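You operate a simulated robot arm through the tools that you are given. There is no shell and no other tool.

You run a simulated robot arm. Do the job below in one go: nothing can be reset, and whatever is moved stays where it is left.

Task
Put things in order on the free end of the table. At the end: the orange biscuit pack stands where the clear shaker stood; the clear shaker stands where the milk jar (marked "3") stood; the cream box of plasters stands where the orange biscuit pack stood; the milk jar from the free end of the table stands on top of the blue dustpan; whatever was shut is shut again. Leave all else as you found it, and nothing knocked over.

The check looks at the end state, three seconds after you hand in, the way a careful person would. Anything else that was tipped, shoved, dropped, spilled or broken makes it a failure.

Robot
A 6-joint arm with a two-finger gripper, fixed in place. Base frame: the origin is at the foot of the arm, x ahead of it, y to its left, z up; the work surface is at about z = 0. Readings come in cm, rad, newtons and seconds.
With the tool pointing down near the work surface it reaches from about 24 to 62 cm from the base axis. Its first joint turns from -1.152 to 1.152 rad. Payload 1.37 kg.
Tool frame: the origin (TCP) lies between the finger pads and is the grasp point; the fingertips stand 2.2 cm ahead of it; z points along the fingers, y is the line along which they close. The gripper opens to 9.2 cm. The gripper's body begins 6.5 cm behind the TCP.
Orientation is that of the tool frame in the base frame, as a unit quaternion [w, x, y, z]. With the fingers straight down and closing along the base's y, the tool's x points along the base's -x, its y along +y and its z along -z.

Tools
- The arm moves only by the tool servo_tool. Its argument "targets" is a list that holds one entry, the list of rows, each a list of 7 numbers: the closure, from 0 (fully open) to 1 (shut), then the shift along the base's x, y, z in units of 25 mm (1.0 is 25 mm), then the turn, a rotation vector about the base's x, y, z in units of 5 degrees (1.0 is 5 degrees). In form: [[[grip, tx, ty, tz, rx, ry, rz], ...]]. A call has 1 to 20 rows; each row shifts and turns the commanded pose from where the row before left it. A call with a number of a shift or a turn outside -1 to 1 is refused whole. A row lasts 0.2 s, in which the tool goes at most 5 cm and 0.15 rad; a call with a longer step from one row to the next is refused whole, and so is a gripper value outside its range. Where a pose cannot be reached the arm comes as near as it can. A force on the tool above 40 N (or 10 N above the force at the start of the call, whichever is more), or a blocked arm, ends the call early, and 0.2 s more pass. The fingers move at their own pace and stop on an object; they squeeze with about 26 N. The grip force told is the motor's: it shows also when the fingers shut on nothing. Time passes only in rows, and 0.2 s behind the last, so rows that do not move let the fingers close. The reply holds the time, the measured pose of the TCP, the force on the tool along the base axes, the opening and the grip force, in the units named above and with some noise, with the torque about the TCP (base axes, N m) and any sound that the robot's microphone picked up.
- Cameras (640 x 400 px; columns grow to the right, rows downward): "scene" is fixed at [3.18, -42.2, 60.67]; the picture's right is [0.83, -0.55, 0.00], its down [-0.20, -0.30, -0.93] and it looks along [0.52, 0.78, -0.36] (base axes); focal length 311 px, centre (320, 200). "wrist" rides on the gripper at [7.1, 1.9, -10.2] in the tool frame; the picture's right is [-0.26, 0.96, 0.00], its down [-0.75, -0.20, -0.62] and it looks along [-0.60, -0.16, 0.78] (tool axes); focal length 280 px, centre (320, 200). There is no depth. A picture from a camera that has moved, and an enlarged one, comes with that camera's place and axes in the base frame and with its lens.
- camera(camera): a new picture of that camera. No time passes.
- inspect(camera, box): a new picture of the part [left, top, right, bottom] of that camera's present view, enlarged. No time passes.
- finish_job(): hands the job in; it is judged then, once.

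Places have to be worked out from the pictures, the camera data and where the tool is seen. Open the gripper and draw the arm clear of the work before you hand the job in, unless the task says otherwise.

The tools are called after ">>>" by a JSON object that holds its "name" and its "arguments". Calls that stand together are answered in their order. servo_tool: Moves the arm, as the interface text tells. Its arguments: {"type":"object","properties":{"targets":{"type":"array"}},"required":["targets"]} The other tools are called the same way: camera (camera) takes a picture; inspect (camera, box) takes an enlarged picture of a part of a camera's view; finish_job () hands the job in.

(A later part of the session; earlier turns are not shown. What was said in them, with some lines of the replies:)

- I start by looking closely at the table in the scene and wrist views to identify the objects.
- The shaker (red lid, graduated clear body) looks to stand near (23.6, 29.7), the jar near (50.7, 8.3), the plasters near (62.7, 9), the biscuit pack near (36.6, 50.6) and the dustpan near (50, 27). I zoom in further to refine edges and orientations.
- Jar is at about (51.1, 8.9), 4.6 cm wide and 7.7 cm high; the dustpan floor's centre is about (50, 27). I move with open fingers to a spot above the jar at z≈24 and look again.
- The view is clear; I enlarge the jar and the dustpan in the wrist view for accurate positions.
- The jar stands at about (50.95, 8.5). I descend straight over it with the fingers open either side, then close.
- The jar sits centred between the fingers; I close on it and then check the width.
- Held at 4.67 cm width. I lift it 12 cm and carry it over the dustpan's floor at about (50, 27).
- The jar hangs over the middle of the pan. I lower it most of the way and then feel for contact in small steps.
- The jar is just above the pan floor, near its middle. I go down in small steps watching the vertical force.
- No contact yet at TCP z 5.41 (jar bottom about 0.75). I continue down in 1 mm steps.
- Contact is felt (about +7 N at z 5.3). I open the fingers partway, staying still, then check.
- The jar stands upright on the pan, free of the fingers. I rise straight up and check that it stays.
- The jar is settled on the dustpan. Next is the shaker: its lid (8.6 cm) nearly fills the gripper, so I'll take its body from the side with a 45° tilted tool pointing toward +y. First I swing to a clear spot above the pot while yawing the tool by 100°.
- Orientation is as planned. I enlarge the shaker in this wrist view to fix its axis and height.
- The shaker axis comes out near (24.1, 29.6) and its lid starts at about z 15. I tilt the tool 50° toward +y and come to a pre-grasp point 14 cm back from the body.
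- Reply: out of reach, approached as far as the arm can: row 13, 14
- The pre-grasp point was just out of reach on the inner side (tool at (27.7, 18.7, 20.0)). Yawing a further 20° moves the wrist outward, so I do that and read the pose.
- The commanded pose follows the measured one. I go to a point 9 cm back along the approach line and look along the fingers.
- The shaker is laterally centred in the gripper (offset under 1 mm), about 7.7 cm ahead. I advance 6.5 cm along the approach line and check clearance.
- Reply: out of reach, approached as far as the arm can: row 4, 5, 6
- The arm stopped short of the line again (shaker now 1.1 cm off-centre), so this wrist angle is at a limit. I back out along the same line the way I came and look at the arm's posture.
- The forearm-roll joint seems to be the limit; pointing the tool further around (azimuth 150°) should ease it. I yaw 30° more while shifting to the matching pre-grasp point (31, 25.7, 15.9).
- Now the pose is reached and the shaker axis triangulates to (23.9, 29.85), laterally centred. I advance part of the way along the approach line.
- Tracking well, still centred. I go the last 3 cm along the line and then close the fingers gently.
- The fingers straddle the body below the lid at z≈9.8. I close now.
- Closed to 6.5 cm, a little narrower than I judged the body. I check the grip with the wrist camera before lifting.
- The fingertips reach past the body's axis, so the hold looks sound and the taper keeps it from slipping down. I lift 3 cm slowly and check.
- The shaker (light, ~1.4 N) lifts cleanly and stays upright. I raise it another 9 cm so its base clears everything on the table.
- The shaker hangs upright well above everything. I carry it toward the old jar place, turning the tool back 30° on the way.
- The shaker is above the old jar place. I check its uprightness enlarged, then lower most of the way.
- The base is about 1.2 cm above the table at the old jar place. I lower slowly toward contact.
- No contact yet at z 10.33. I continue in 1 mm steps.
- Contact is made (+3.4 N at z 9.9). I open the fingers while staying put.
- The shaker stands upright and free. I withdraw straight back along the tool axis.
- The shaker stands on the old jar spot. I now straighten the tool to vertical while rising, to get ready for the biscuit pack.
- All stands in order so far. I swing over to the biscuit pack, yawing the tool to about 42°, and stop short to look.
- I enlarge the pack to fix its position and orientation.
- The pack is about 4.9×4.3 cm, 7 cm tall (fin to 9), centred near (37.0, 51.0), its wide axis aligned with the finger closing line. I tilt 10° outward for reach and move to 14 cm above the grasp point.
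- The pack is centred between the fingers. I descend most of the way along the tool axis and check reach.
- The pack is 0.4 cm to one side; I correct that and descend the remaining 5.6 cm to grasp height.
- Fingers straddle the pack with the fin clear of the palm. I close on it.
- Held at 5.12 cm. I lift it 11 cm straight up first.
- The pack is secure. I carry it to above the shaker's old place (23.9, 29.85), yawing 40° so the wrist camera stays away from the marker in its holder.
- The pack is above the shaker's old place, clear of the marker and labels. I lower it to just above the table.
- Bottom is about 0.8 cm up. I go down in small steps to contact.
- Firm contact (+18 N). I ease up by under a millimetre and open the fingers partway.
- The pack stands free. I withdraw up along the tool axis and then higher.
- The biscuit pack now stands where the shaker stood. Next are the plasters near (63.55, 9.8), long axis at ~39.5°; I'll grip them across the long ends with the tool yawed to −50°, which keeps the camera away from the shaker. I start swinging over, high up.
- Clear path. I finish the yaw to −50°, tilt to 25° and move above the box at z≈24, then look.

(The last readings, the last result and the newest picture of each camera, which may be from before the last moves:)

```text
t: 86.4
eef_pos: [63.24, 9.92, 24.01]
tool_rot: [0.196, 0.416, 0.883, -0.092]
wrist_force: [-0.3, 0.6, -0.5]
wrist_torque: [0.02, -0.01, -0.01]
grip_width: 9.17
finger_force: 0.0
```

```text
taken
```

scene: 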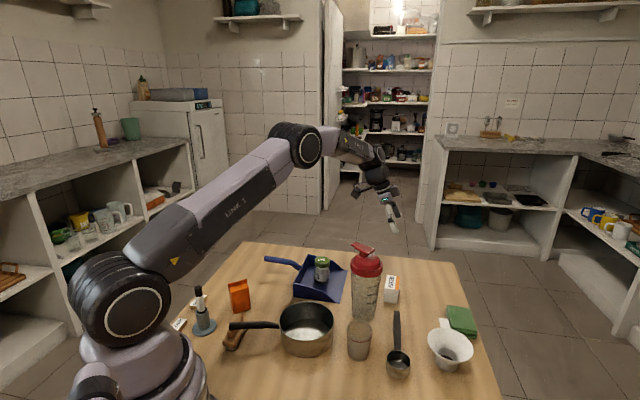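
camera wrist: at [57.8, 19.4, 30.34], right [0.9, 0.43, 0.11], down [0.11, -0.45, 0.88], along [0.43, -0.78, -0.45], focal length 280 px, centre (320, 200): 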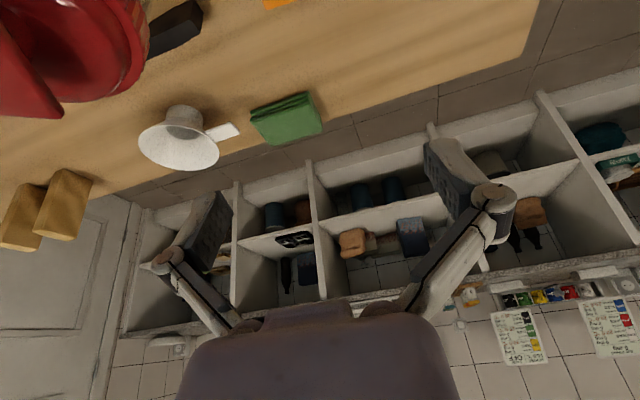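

Pose reached and aligned with the box to within 3 mm by my estimates. I descend vertically to z≈12 and look.

>>> {"name": "servo_tool", "arguments": {"targets": [[[0, 0, 0, -0.6, 0, 0, 0], [0, 0, 0, -0.8, 0, 0, 0], [0, 0, 0, -0.8, 0, 0, 0], [0, 0, 0, -0.8, 0, 0, 0], [0, 0, 0, -0.8, 0, 0, 0], [0, 0, 0, -0.6, 0, 0, 0], [0, 0, 0, -0.4, 0, 0, 0], [0, 0, 0, 0, 0, 0, 0]]]}}

>>> {"name": "camera", "arguments": {"camera": "wrist"}}

>>> {"name": "inspect", "arguments": {"camera": "scene", "box": [320, 200, 460, 320]}}

```text
t: 88.2
eef_pos: [63.06, 10.04, 12.3]
tool_rot: [0.196, 0.416, 0.883, -0.092]
wrist_force: [0.8, 0.3, 0.1]
wrist_torque: [0.0, 0.0, 0.03]
grip_width: 9.19
finger_force: 0.1
```

```text
taken
camera wrist: at [57.74, 19.43, 18.59], right [0.9, 0.43, 0.11], down [0.11, -0.45, 0.88], along [0.43, -0.78, -0.45], focal length 280 px, centre (320, 200)
```

wrist: 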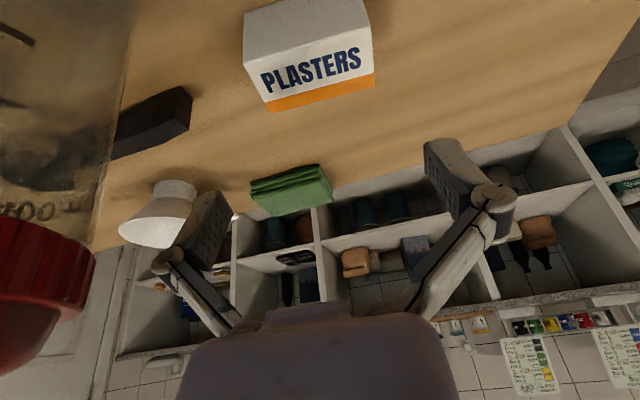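

```text
3.33 times, centred on (390, 260) of scene
camera zoom: at [3.18, -42.2, 60.67], right [0.83, -0.55, 0.0], down [-0.2, -0.3, -0.93], along [0.52, 0.78, -0.36], focal length 1038 px, centre (87, 0)
```

zoom: 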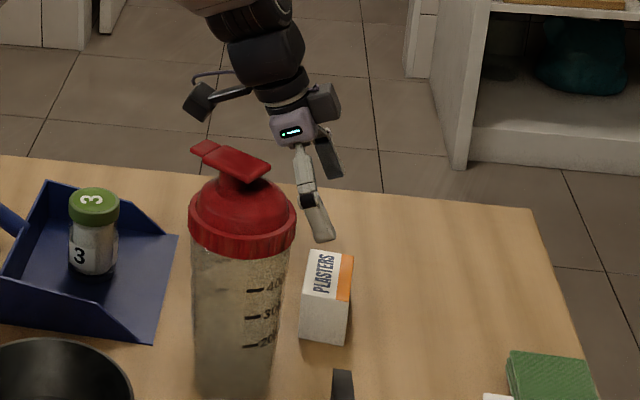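

The box's top centre comes out at (63.6, 10.1); the fingers straddle its long ends. I nudge outward 2 mm and descend to z≈5 first.

>>> {"name": "servo_tool", "arguments": {"targets": [[[0, 0.06, 0.04, -0.5, 0, 0, 0], [0, 0.06, 0.02, -0.5, 0, 0, 0], [0, 0, 0, -0.5, 0, 0, 0], [0, 0, 0, -0.5, 0, 0, 0], [0, 0, 0, -0.5, 0, 0, 0], [0, 0, 0, -0.4, 0, 0, 0], [0, 0, 0, 0, 0, 0, 0]]]}}

>>> {"name": "camera", "arguments": {"camera": "wrist"}}

>>> {"name": "inspect", "arguments": {"camera": "scene", "box": [320, 220, 460, 340]}}

```text
t: 89.8
eef_pos: [63.28, 10.27, 5.02]
tool_rot: [0.195, 0.417, 0.883, -0.091]
wrist_force: [0.0, -0.1, -1.0]
wrist_torque: [-0.04, 0.01, -0.01]
grip_width: 9.19
finger_force: 0.0
```

```text
taken
camera wrist: at [58.0, 19.68, 11.28], right [0.9, 0.43, 0.11], down [0.11, -0.45, 0.88], along [0.43, -0.78, -0.45], focal length 280 px, centre (320, 200)
```

wrist: 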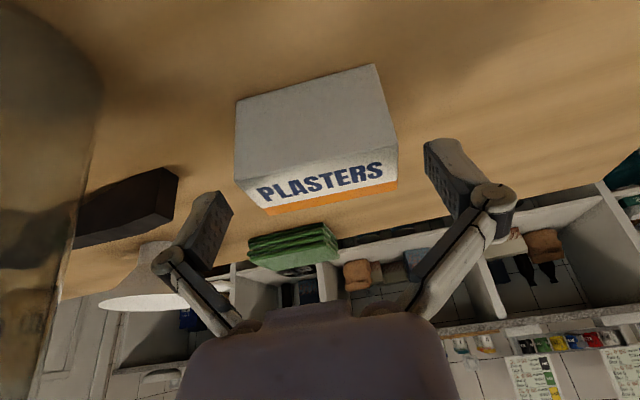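

```text
3.33 times, centred on (390, 280) of scene
camera zoom: at [3.18, -42.2, 60.67], right [0.83, -0.55, 0.0], down [-0.2, -0.3, -0.93], along [0.52, 0.78, -0.36], focal length 1038 px, centre (87, -67)
```

zoom: 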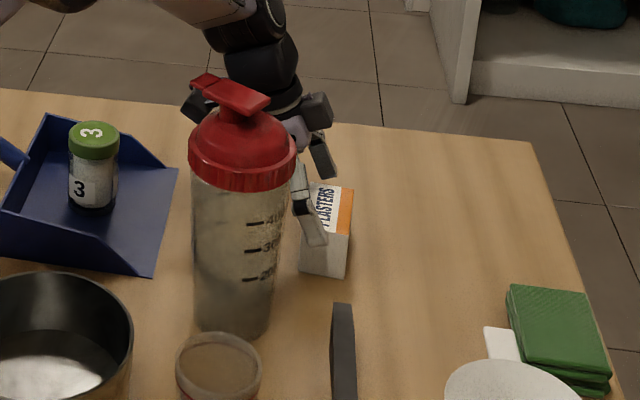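

Fingers are alongside the box ends with no contact. I go down the last 1.7 cm and close.

>>> {"name": "servo_tool", "arguments": {"targets": [[[0, 0.02, -0.02, -0.25, 0, 0, 0], [0, 0.02, -0.02, -0.25, 0, 0, 0], [0, 0.02, -0.02, -0.16, 0, 0, 0], [0, 0, 0, 0, 0, 0, 0], [0.3, 0, 0, 0, 0, 0, 0], [0.6, 0, 0, 0, 0, 0, 0], [1, 0, 0, 0, 0, 0, 0], [1, 0, 0, 0, 0, 0, 0], [1, 0, 0, 0, 0, 0, 0]]]}}

>>> {"name": "camera", "arguments": {"camera": "wrist"}}

>>> {"name": "inspect", "arguments": {"camera": "scene", "box": [320, 220, 460, 340]}}

```text
t: 91.8
eef_pos: [63.59, 9.91, 3.33]
tool_rot: [0.196, 0.416, 0.883, -0.091]
wrist_force: [-0.8, -0.1, 1.7]
wrist_torque: [0.01, 0.04, 0.03]
grip_width: 6.89
finger_force: 26.4
```

```text
taken
camera wrist: at [58.38, 19.39, 9.61], right [0.9, 0.43, 0.11], down [0.11, -0.45, 0.88], along [0.43, -0.78, -0.45], focal length 280 px, centre (320, 200)
```

wrist: 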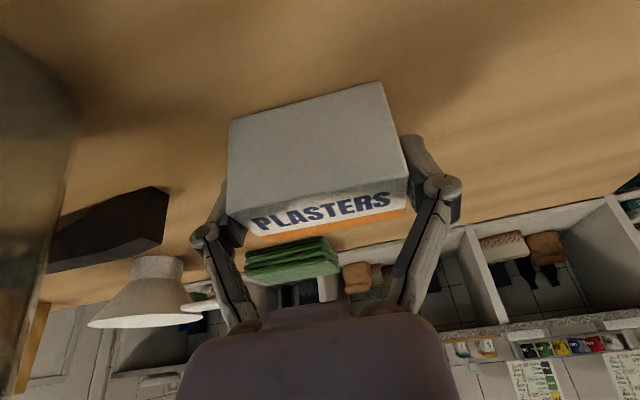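

```text
3.33 times, centred on (390, 280) of scene
camera zoom: at [3.18, -42.2, 60.67], right [0.83, -0.55, 0.0], down [-0.2, -0.3, -0.93], along [0.52, 0.78, -0.36], focal length 1038 px, centre (87, -67)
```

zoom: 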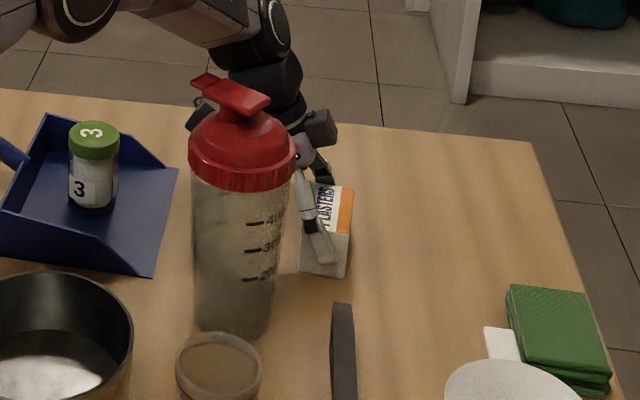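

Held at 6.89 cm. I lift straight up 17 cm.

>>> {"name": "servo_tool", "arguments": {"targets": [[[1, 0, 0, 0.2, 0, 0, 0], [1, 0, 0, 0.4, 0, 0, 0], [1, 0, 0, 0.7, 0, 0, 0], [1, 0, 0, 0.8, 0, 0, 0], [1, 0, 0, 0.8, 0, 0, 0], [1, 0, 0, 0.8, 0, 0, 0], [1, 0, 0, 0.8, 0, 0, 0], [1, 0, 0, 0.8, 0, 0, 0], [1, 0, 0, 0.8, 0, 0, 0], [1, 0, 0, 0.6, 0, 0, 0], [1, 0, 0, 0.3, 0, 0, 0], [1, 0, 0, 0, 0, 0, 0]]]}}

>>> {"name": "camera", "arguments": {"camera": "scene"}}

>>> {"name": "camera", "arguments": {"camera": "wrist"}}

```text
t: 94.4
eef_pos: [63.65, 10.13, 20.8]
tool_rot: [0.196, 0.416, 0.883, -0.091]
wrist_force: [-0.5, 0.5, -0.3]
wrist_torque: [0.0, -0.03, -0.01]
grip_width: 6.9
finger_force: 25.8
```

```text
taken
```

scene: 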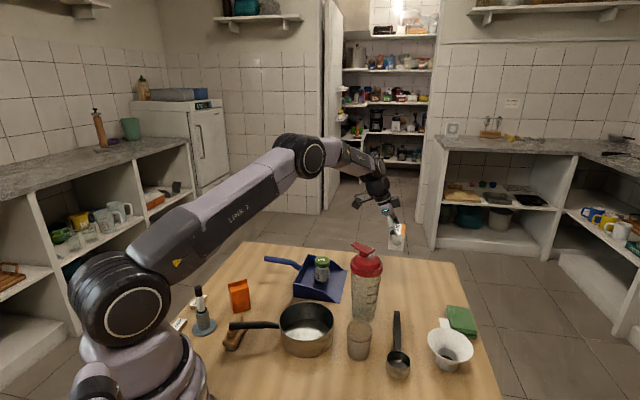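

```text
taken
camera wrist: at [58.35, 19.4, 27.05], right [0.9, 0.43, 0.11], down [0.11, -0.45, 0.88], along [0.43, -0.78, -0.45], focal length 280 px, centre (320, 200)
```

wrist: 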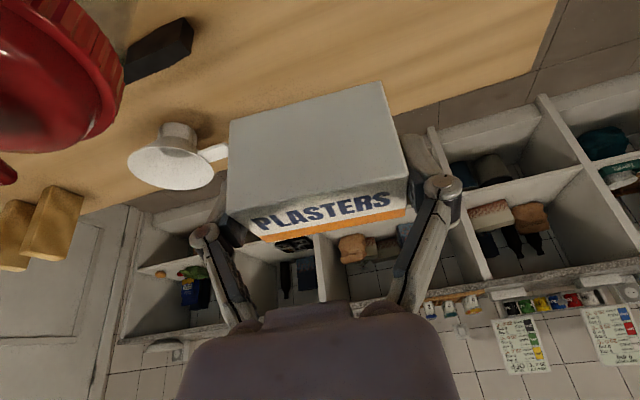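

Everything else is undisturbed. I carry the box over to the pack's old place, yawing to +42° on the way.

>>> {"name": "servo_tool", "arguments": {"targets": [[[1, -0.275, 0.422, 0, 0, 0, 0.925], [1, -0.44, 0.675, 0, 0, 0, 0.925], [1, -0.577, 0.885, 0, 0, 0, 0.925], [1, -0.577, 0.885, 0, 0, 0, 0.925], [1, -0.577, 0.885, 0, 0, 0, 0.925], [1, -0.577, 0.885, 0, 0, 0, 0.925], [1, -0.577, 0.885, 0, 0, 0, 0.925], [1, -0.577, 0.885, 0, 0, 0, 0.925], [1, -0.577, 0.885, 0, 0, 0, 0.925], [1, -0.577, 0.885, 0, 0, 0, 0.925], [1, -0.577, 0.885, 0, 0, 0, 0.925], [1, -0.577, 0.885, 0, 0, 0, 0.925], [1, -0.577, 0.885, 0, 0, 0, 0.925], [1, -0.577, 0.885, 0, 0, 0, 0.925], [1, -0.577, 0.885, 0, 0, 0, 0.925], [1, -0.577, 0.885, 0, 0, 0, 0.925], [1, -0.577, 0.885, 0, 0, 0, 0.925], [1, -0.577, 0.885, 0, 0, 0, 0.925], [1, -0.44, 0.675, 0, 0, 0, 0.925], [1, -0.275, 0.422, 0, 0, 0, 0.925]]]}}

>>> {"name": "camera", "arguments": {"camera": "scene"}}

>>> {"name": "camera", "arguments": {"camera": "wrist"}}

```text
t: 98.6
eef_pos: [37.15, 50.84, 20.85]
tool_rot: [0.201, -0.349, 0.912, 0.078]
wrist_force: [0.8, 0.3, -0.9]
wrist_torque: [-0.03, -0.02, 0.0]
grip_width: 6.89
finger_force: 26.5
```

```text
taken
```

scene: 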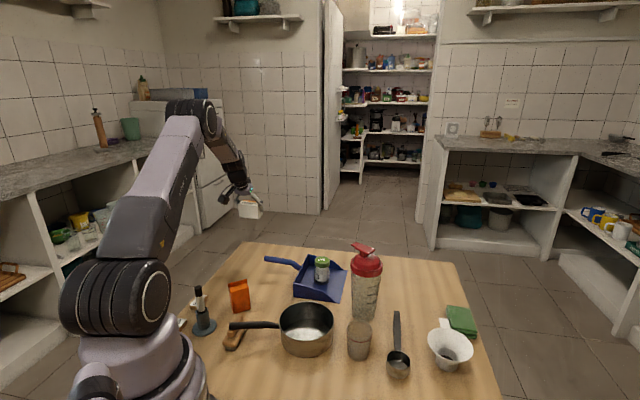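

```text
taken
camera wrist: at [27.93, 45.0, 27.1], right [-0.47, 0.88, 0.11], down [0.45, 0.13, 0.88], along [0.76, 0.46, -0.45], focal length 280 px, centre (320, 200)
```

wrist: 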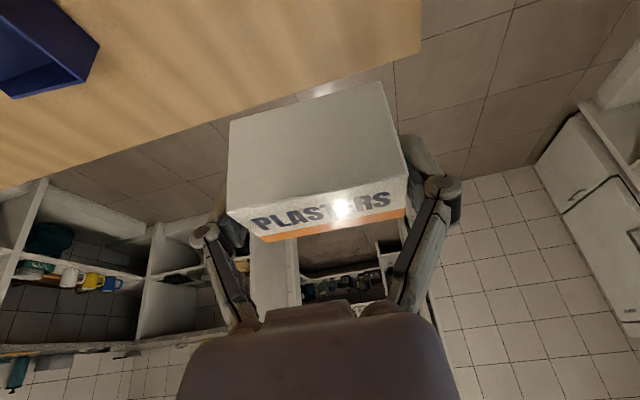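

The box is above the pack's old place, level. I lower it to about 1 cm above the table.

>>> {"name": "servo_tool", "arguments": {"targets": [[[1, -0.02, 0.04, -0.4, 0, 0, 0], [1, -0.02, 0.02, -0.7, 0, 0, 0], [1, 0, 0, -0.8, 0, 0, 0], [1, 0, 0, -0.8, 0, 0, 0], [1, 0, 0, -0.8, 0, 0, 0], [1, 0, 0, -0.8, 0, 0, 0], [1, 0, 0, -0.8, 0, 0, 0], [1, 0, 0, -0.7, 0, 0, 0], [1, 0, 0, -0.5, 0, 0, 0], [1, 0, 0, -0.3, 0, 0, 0], [1, 0, 0, 0, 0, 0, 0]]]}}

>>> {"name": "inspect", "arguments": {"camera": "scene", "box": [200, 190, 340, 310]}}

>>> {"name": "camera", "arguments": {"camera": "wrist"}}

```text
t: 101.0
eef_pos: [36.83, 51.19, 4.32]
tool_rot: [0.201, -0.349, 0.912, 0.077]
wrist_force: [-0.2, -0.7, -0.4]
wrist_torque: [0.02, -0.01, 0.01]
grip_width: 6.85
finger_force: 26.1
```

```text
3.33 times, centred on (270, 250) of scene
camera zoom: at [3.18, -42.2, 60.67], right [0.83, -0.55, 0.0], down [-0.2, -0.3, -0.93], along [0.52, 0.78, -0.36], focal length 1038 px, centre (487, 33)
```

zoom: 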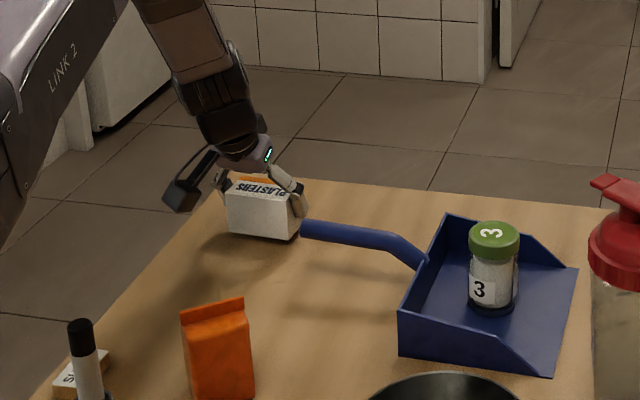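

```text
taken
camera wrist: at [27.66, 45.25, 10.55], right [-0.47, 0.88, 0.11], down [0.45, 0.13, 0.88], along [0.76, 0.46, -0.45], focal length 280 px, centre (320, 200)
```

wrist: 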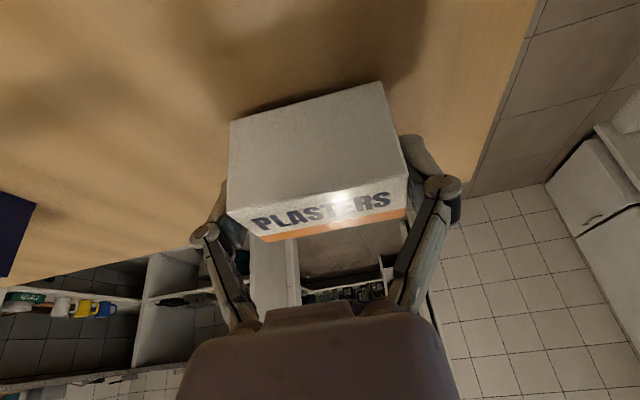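

Box is ~1 cm up at the right place. I lower in small steps.

>>> {"name": "servo_tool", "arguments": {"targets": [[[1, 0.02, -0.04, -0.1, 0, 0, 0], [1, 0, 0, -0.1, 0, 0, 0], [1, 0, 0, -0.08, 0, 0, 0], [1, 0, 0, 0, 0, 0, 0]]]}}

```text
t: 102.0
eef_pos: [36.94, 50.93, 3.48]
tool_rot: [0.201, -0.349, 0.912, 0.078]
wrist_force: [0.9, 0.3, 0.0]
wrist_torque: [0.0, -0.01, 0.01]
grip_width: 6.92
finger_force: 25.7
```

>>> {"name": "servo_tool", "arguments": {"targets": [[[1, 0, 0, -0.03, 0, 0, 0], [1, 0, 0, -0.03, 0, 0, 0], [1, 0, 0, 0, 0, 0, 0]]]}}

```text
t: 102.8
eef_pos: [36.95, 50.89, 3.28]
tool_rot: [0.202, -0.348, 0.912, 0.077]
wrist_force: [0.2, -0.5, -0.7]
wrist_torque: [0.01, -0.01, 0.02]
grip_width: 6.91
finger_force: 26.0
```

>>> {"name": "servo_tool", "arguments": {"targets": [[[1, 0, 0, -0.03, 0, 0, 0], [1, 0, 0, -0.02, 0, 0, 0], [1, 0, 0, 0, 0, 0, 0]]]}}

```text
t: 103.6
eef_pos: [37.05, 51.14, 3.36]
tool_rot: [0.203, -0.349, 0.911, 0.078]
wrist_force: [-0.7, -0.7, 10.1]
wrist_torque: [-0.09, 0.03, -0.01]
grip_width: 6.88
finger_force: 26.3
```

Contact (+10 N). I open the fingers fully while staying put.

>>> {"name": "servo_tool", "arguments": {"targets": [[[0.2, 0, 0, 0.02, 0, 0, 0], [0.1, 0, 0, 0, 0, 0, 0], [0, 0, 0, 0, 0, 0, 0], [0, 0, 0, 0, 0, 0, 0], [0, 0, 0, 0, 0, 0, 0]]]}}

>>> {"name": "camera", "arguments": {"camera": "wrist"}}

>>> {"name": "inspect", "arguments": {"camera": "scene", "box": [200, 190, 340, 310]}}

```text
t: 104.8
eef_pos: [36.89, 51.06, 3.3]
tool_rot: [0.202, -0.349, 0.912, 0.078]
wrist_force: [0.4, -0.1, -0.4]
wrist_torque: [-0.01, 0.04, 0.02]
grip_width: 9.23
finger_force: 0.0
```

```text
taken
camera wrist: at [27.78, 45.22, 9.56], right [-0.47, 0.88, 0.11], down [0.45, 0.13, 0.88], along [0.76, 0.46, -0.45], focal length 280 px, centre (320, 200)
```

wrist: 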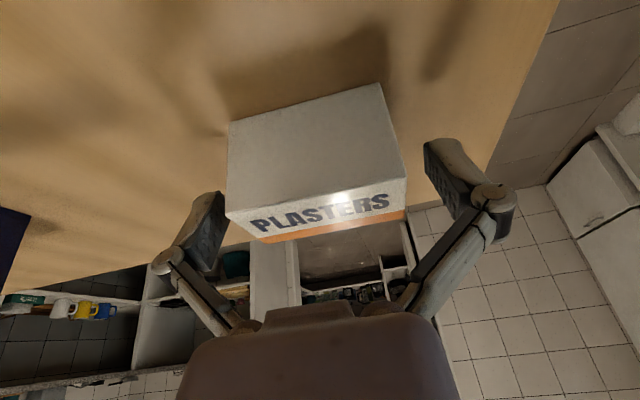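

```text
3.33 times, centred on (270, 250) of scene
camera zoom: at [3.18, -42.2, 60.67], right [0.83, -0.55, 0.0], down [-0.2, -0.3, -0.93], along [0.52, 0.78, -0.36], focal length 1038 px, centre (487, 33)
```

zoom: 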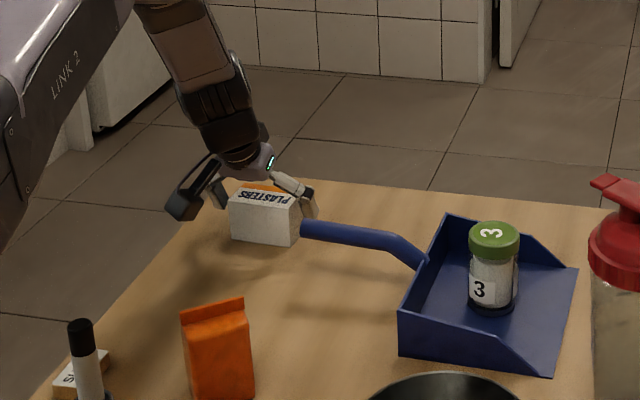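

The box stands free. I withdraw along the tool axis and then up, well clear.

>>> {"name": "servo_tool", "arguments": {"targets": [[[0, -0.094, -0.085, 0.272, 0, 0, 0], [0, -0.188, -0.17, 0.544, 0, 0, 0], [0, -0.188, -0.17, 0.544, 0, 0, 0], [0, -0.188, -0.17, 0.544, 0, 0, 0], [0, -0.188, -0.17, 0.544, 0, 0, 0], [0, -0.188, -0.17, 0.544, 0, 0, 0], [0, -0.188, -0.17, 0.544, 0, 0, 0], [0, 0, 0, 0.8, 0, 0, 0], [0, 0, 0, 0.9, 0, 0, 0], [0, 0, 0, 0.9, -0.67, 0.742, 0], [0, 0, 0, 0.9, -0.67, 0.742, 0], [0, 0, 0, 0.9, -0.67, 0.742, 0], [0, 0, 0, 0.9, -0.67, 0.742, 0], [0, 0, 0, 0.8, -0.67, 0.742, 0], [0, 0, 0, 0, 0, 0, 0], [0, 0, 0, 0, 0, 0, 0]]]}}

>>> {"name": "camera", "arguments": {"camera": "scene"}}

>>> {"name": "camera", "arguments": {"camera": "wrist"}}

```text
t: 108.2
eef_pos: [34.02, 48.17, 27.54]
tool_rot: [0.0, -0.357, 0.934, 0.0]
wrist_force: [0.3, 0.2, 0.9]
wrist_torque: [0.02, 0.01, -0.02]
grip_width: 9.2
finger_force: 0.1
```

```text
taken
```

scene: 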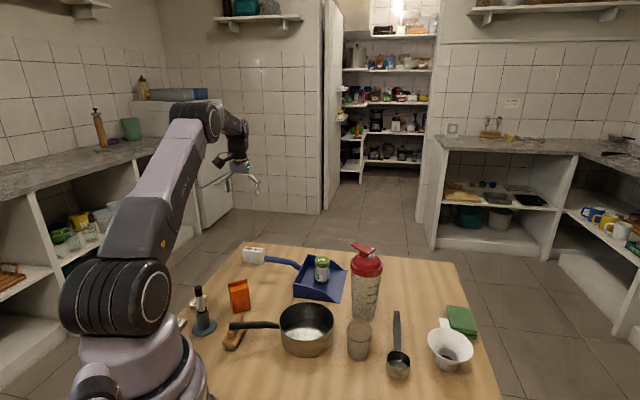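

```text
taken
camera wrist: at [27.5, 44.67, 37.75], right [-0.45, 0.89, 0.0], down [0.7, 0.35, 0.62], along [0.56, 0.28, -0.78], focal length 280 px, centre (320, 200)
```

wrist: 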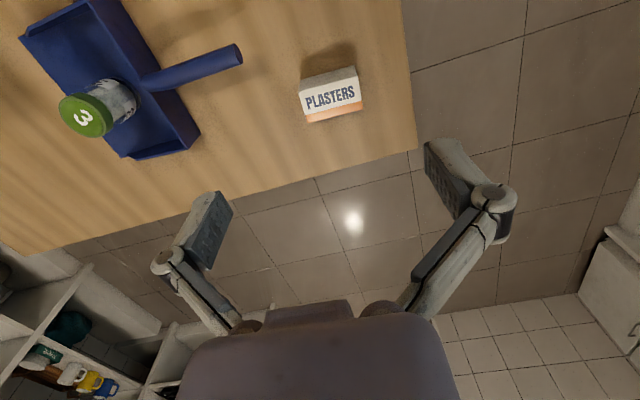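

All four pieces appear in place. I take a closer look at the whole table to compare with the start before handing in.

>>> {"name": "inspect", "arguments": {"camera": "scene", "box": [160, 220, 340, 360]}}

>>> {"name": "inspect", "arguments": {"camera": "scene", "box": [320, 230, 500, 390]}}

```text
2.86 times, centred on (250, 290) of scene
camera zoom: at [3.18, -42.2, 60.67], right [0.83, -0.55, 0.0], down [-0.2, -0.3, -0.93], along [0.52, 0.78, -0.36], focal length 890 px, centre (520, -57)
```

zoom: 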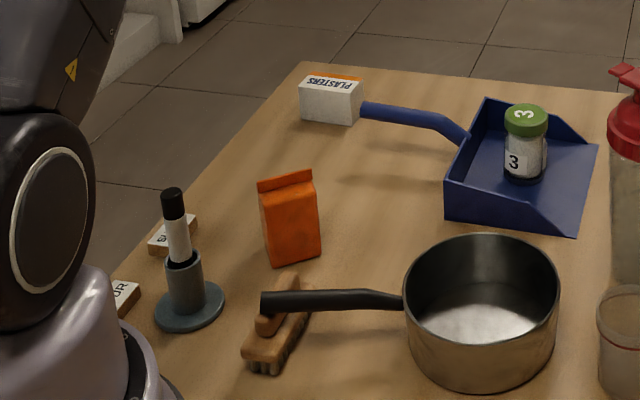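

```text
2.50 times, centred on (410, 310) of scene
camera zoom: at [3.18, -42.2, 60.67], right [0.83, -0.55, 0.0], down [-0.2, -0.3, -0.93], along [0.52, 0.78, -0.36], focal length 778 px, centre (95, -75)
```

zoom: 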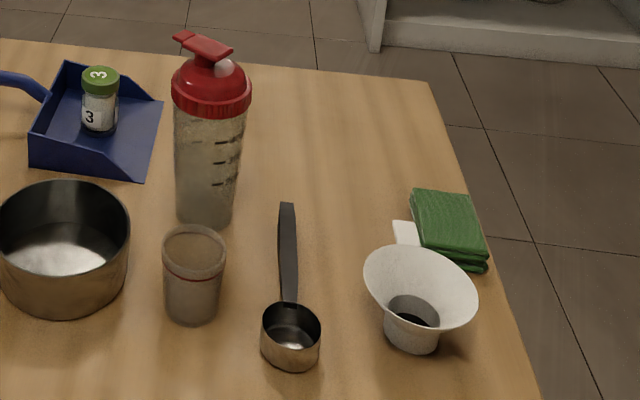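

Shaker, pack and box stand on the original spots (image positions match the recorded ones), the jar stands on the dustpan, nothing was opened, and all other items are unchanged. The gripper is open and the arm is clear, so I hand in.

>>> {"name": "finish_job", "arguments": {}}

```text
The job is handed in.
```

The free end of the table is in order and the job is handed in. I have not seen the check's verdict.

- **Milk jar "3":** it stands upright on the blue dustpan, near the middle of the pan.
- **Clear shaker:** it stands where the jar stood, within about half a centimetre by the scene camera. I took "clear shaker" to mean the tall bottle with the red lid, not the clear cup.
- **Orange biscuit pack:** it stands where the shaker stood, turned about 40° from how it faced before.
- **Cream box of plasters:** it stands where the biscuit pack stood, turned about 90° from how it faced before.

I opened nothing, so there was nothing to shut again. In the last pictures nothing is knocked over, and all the other items are where they were at the start. The gripper is open and the arm is clear of the table.
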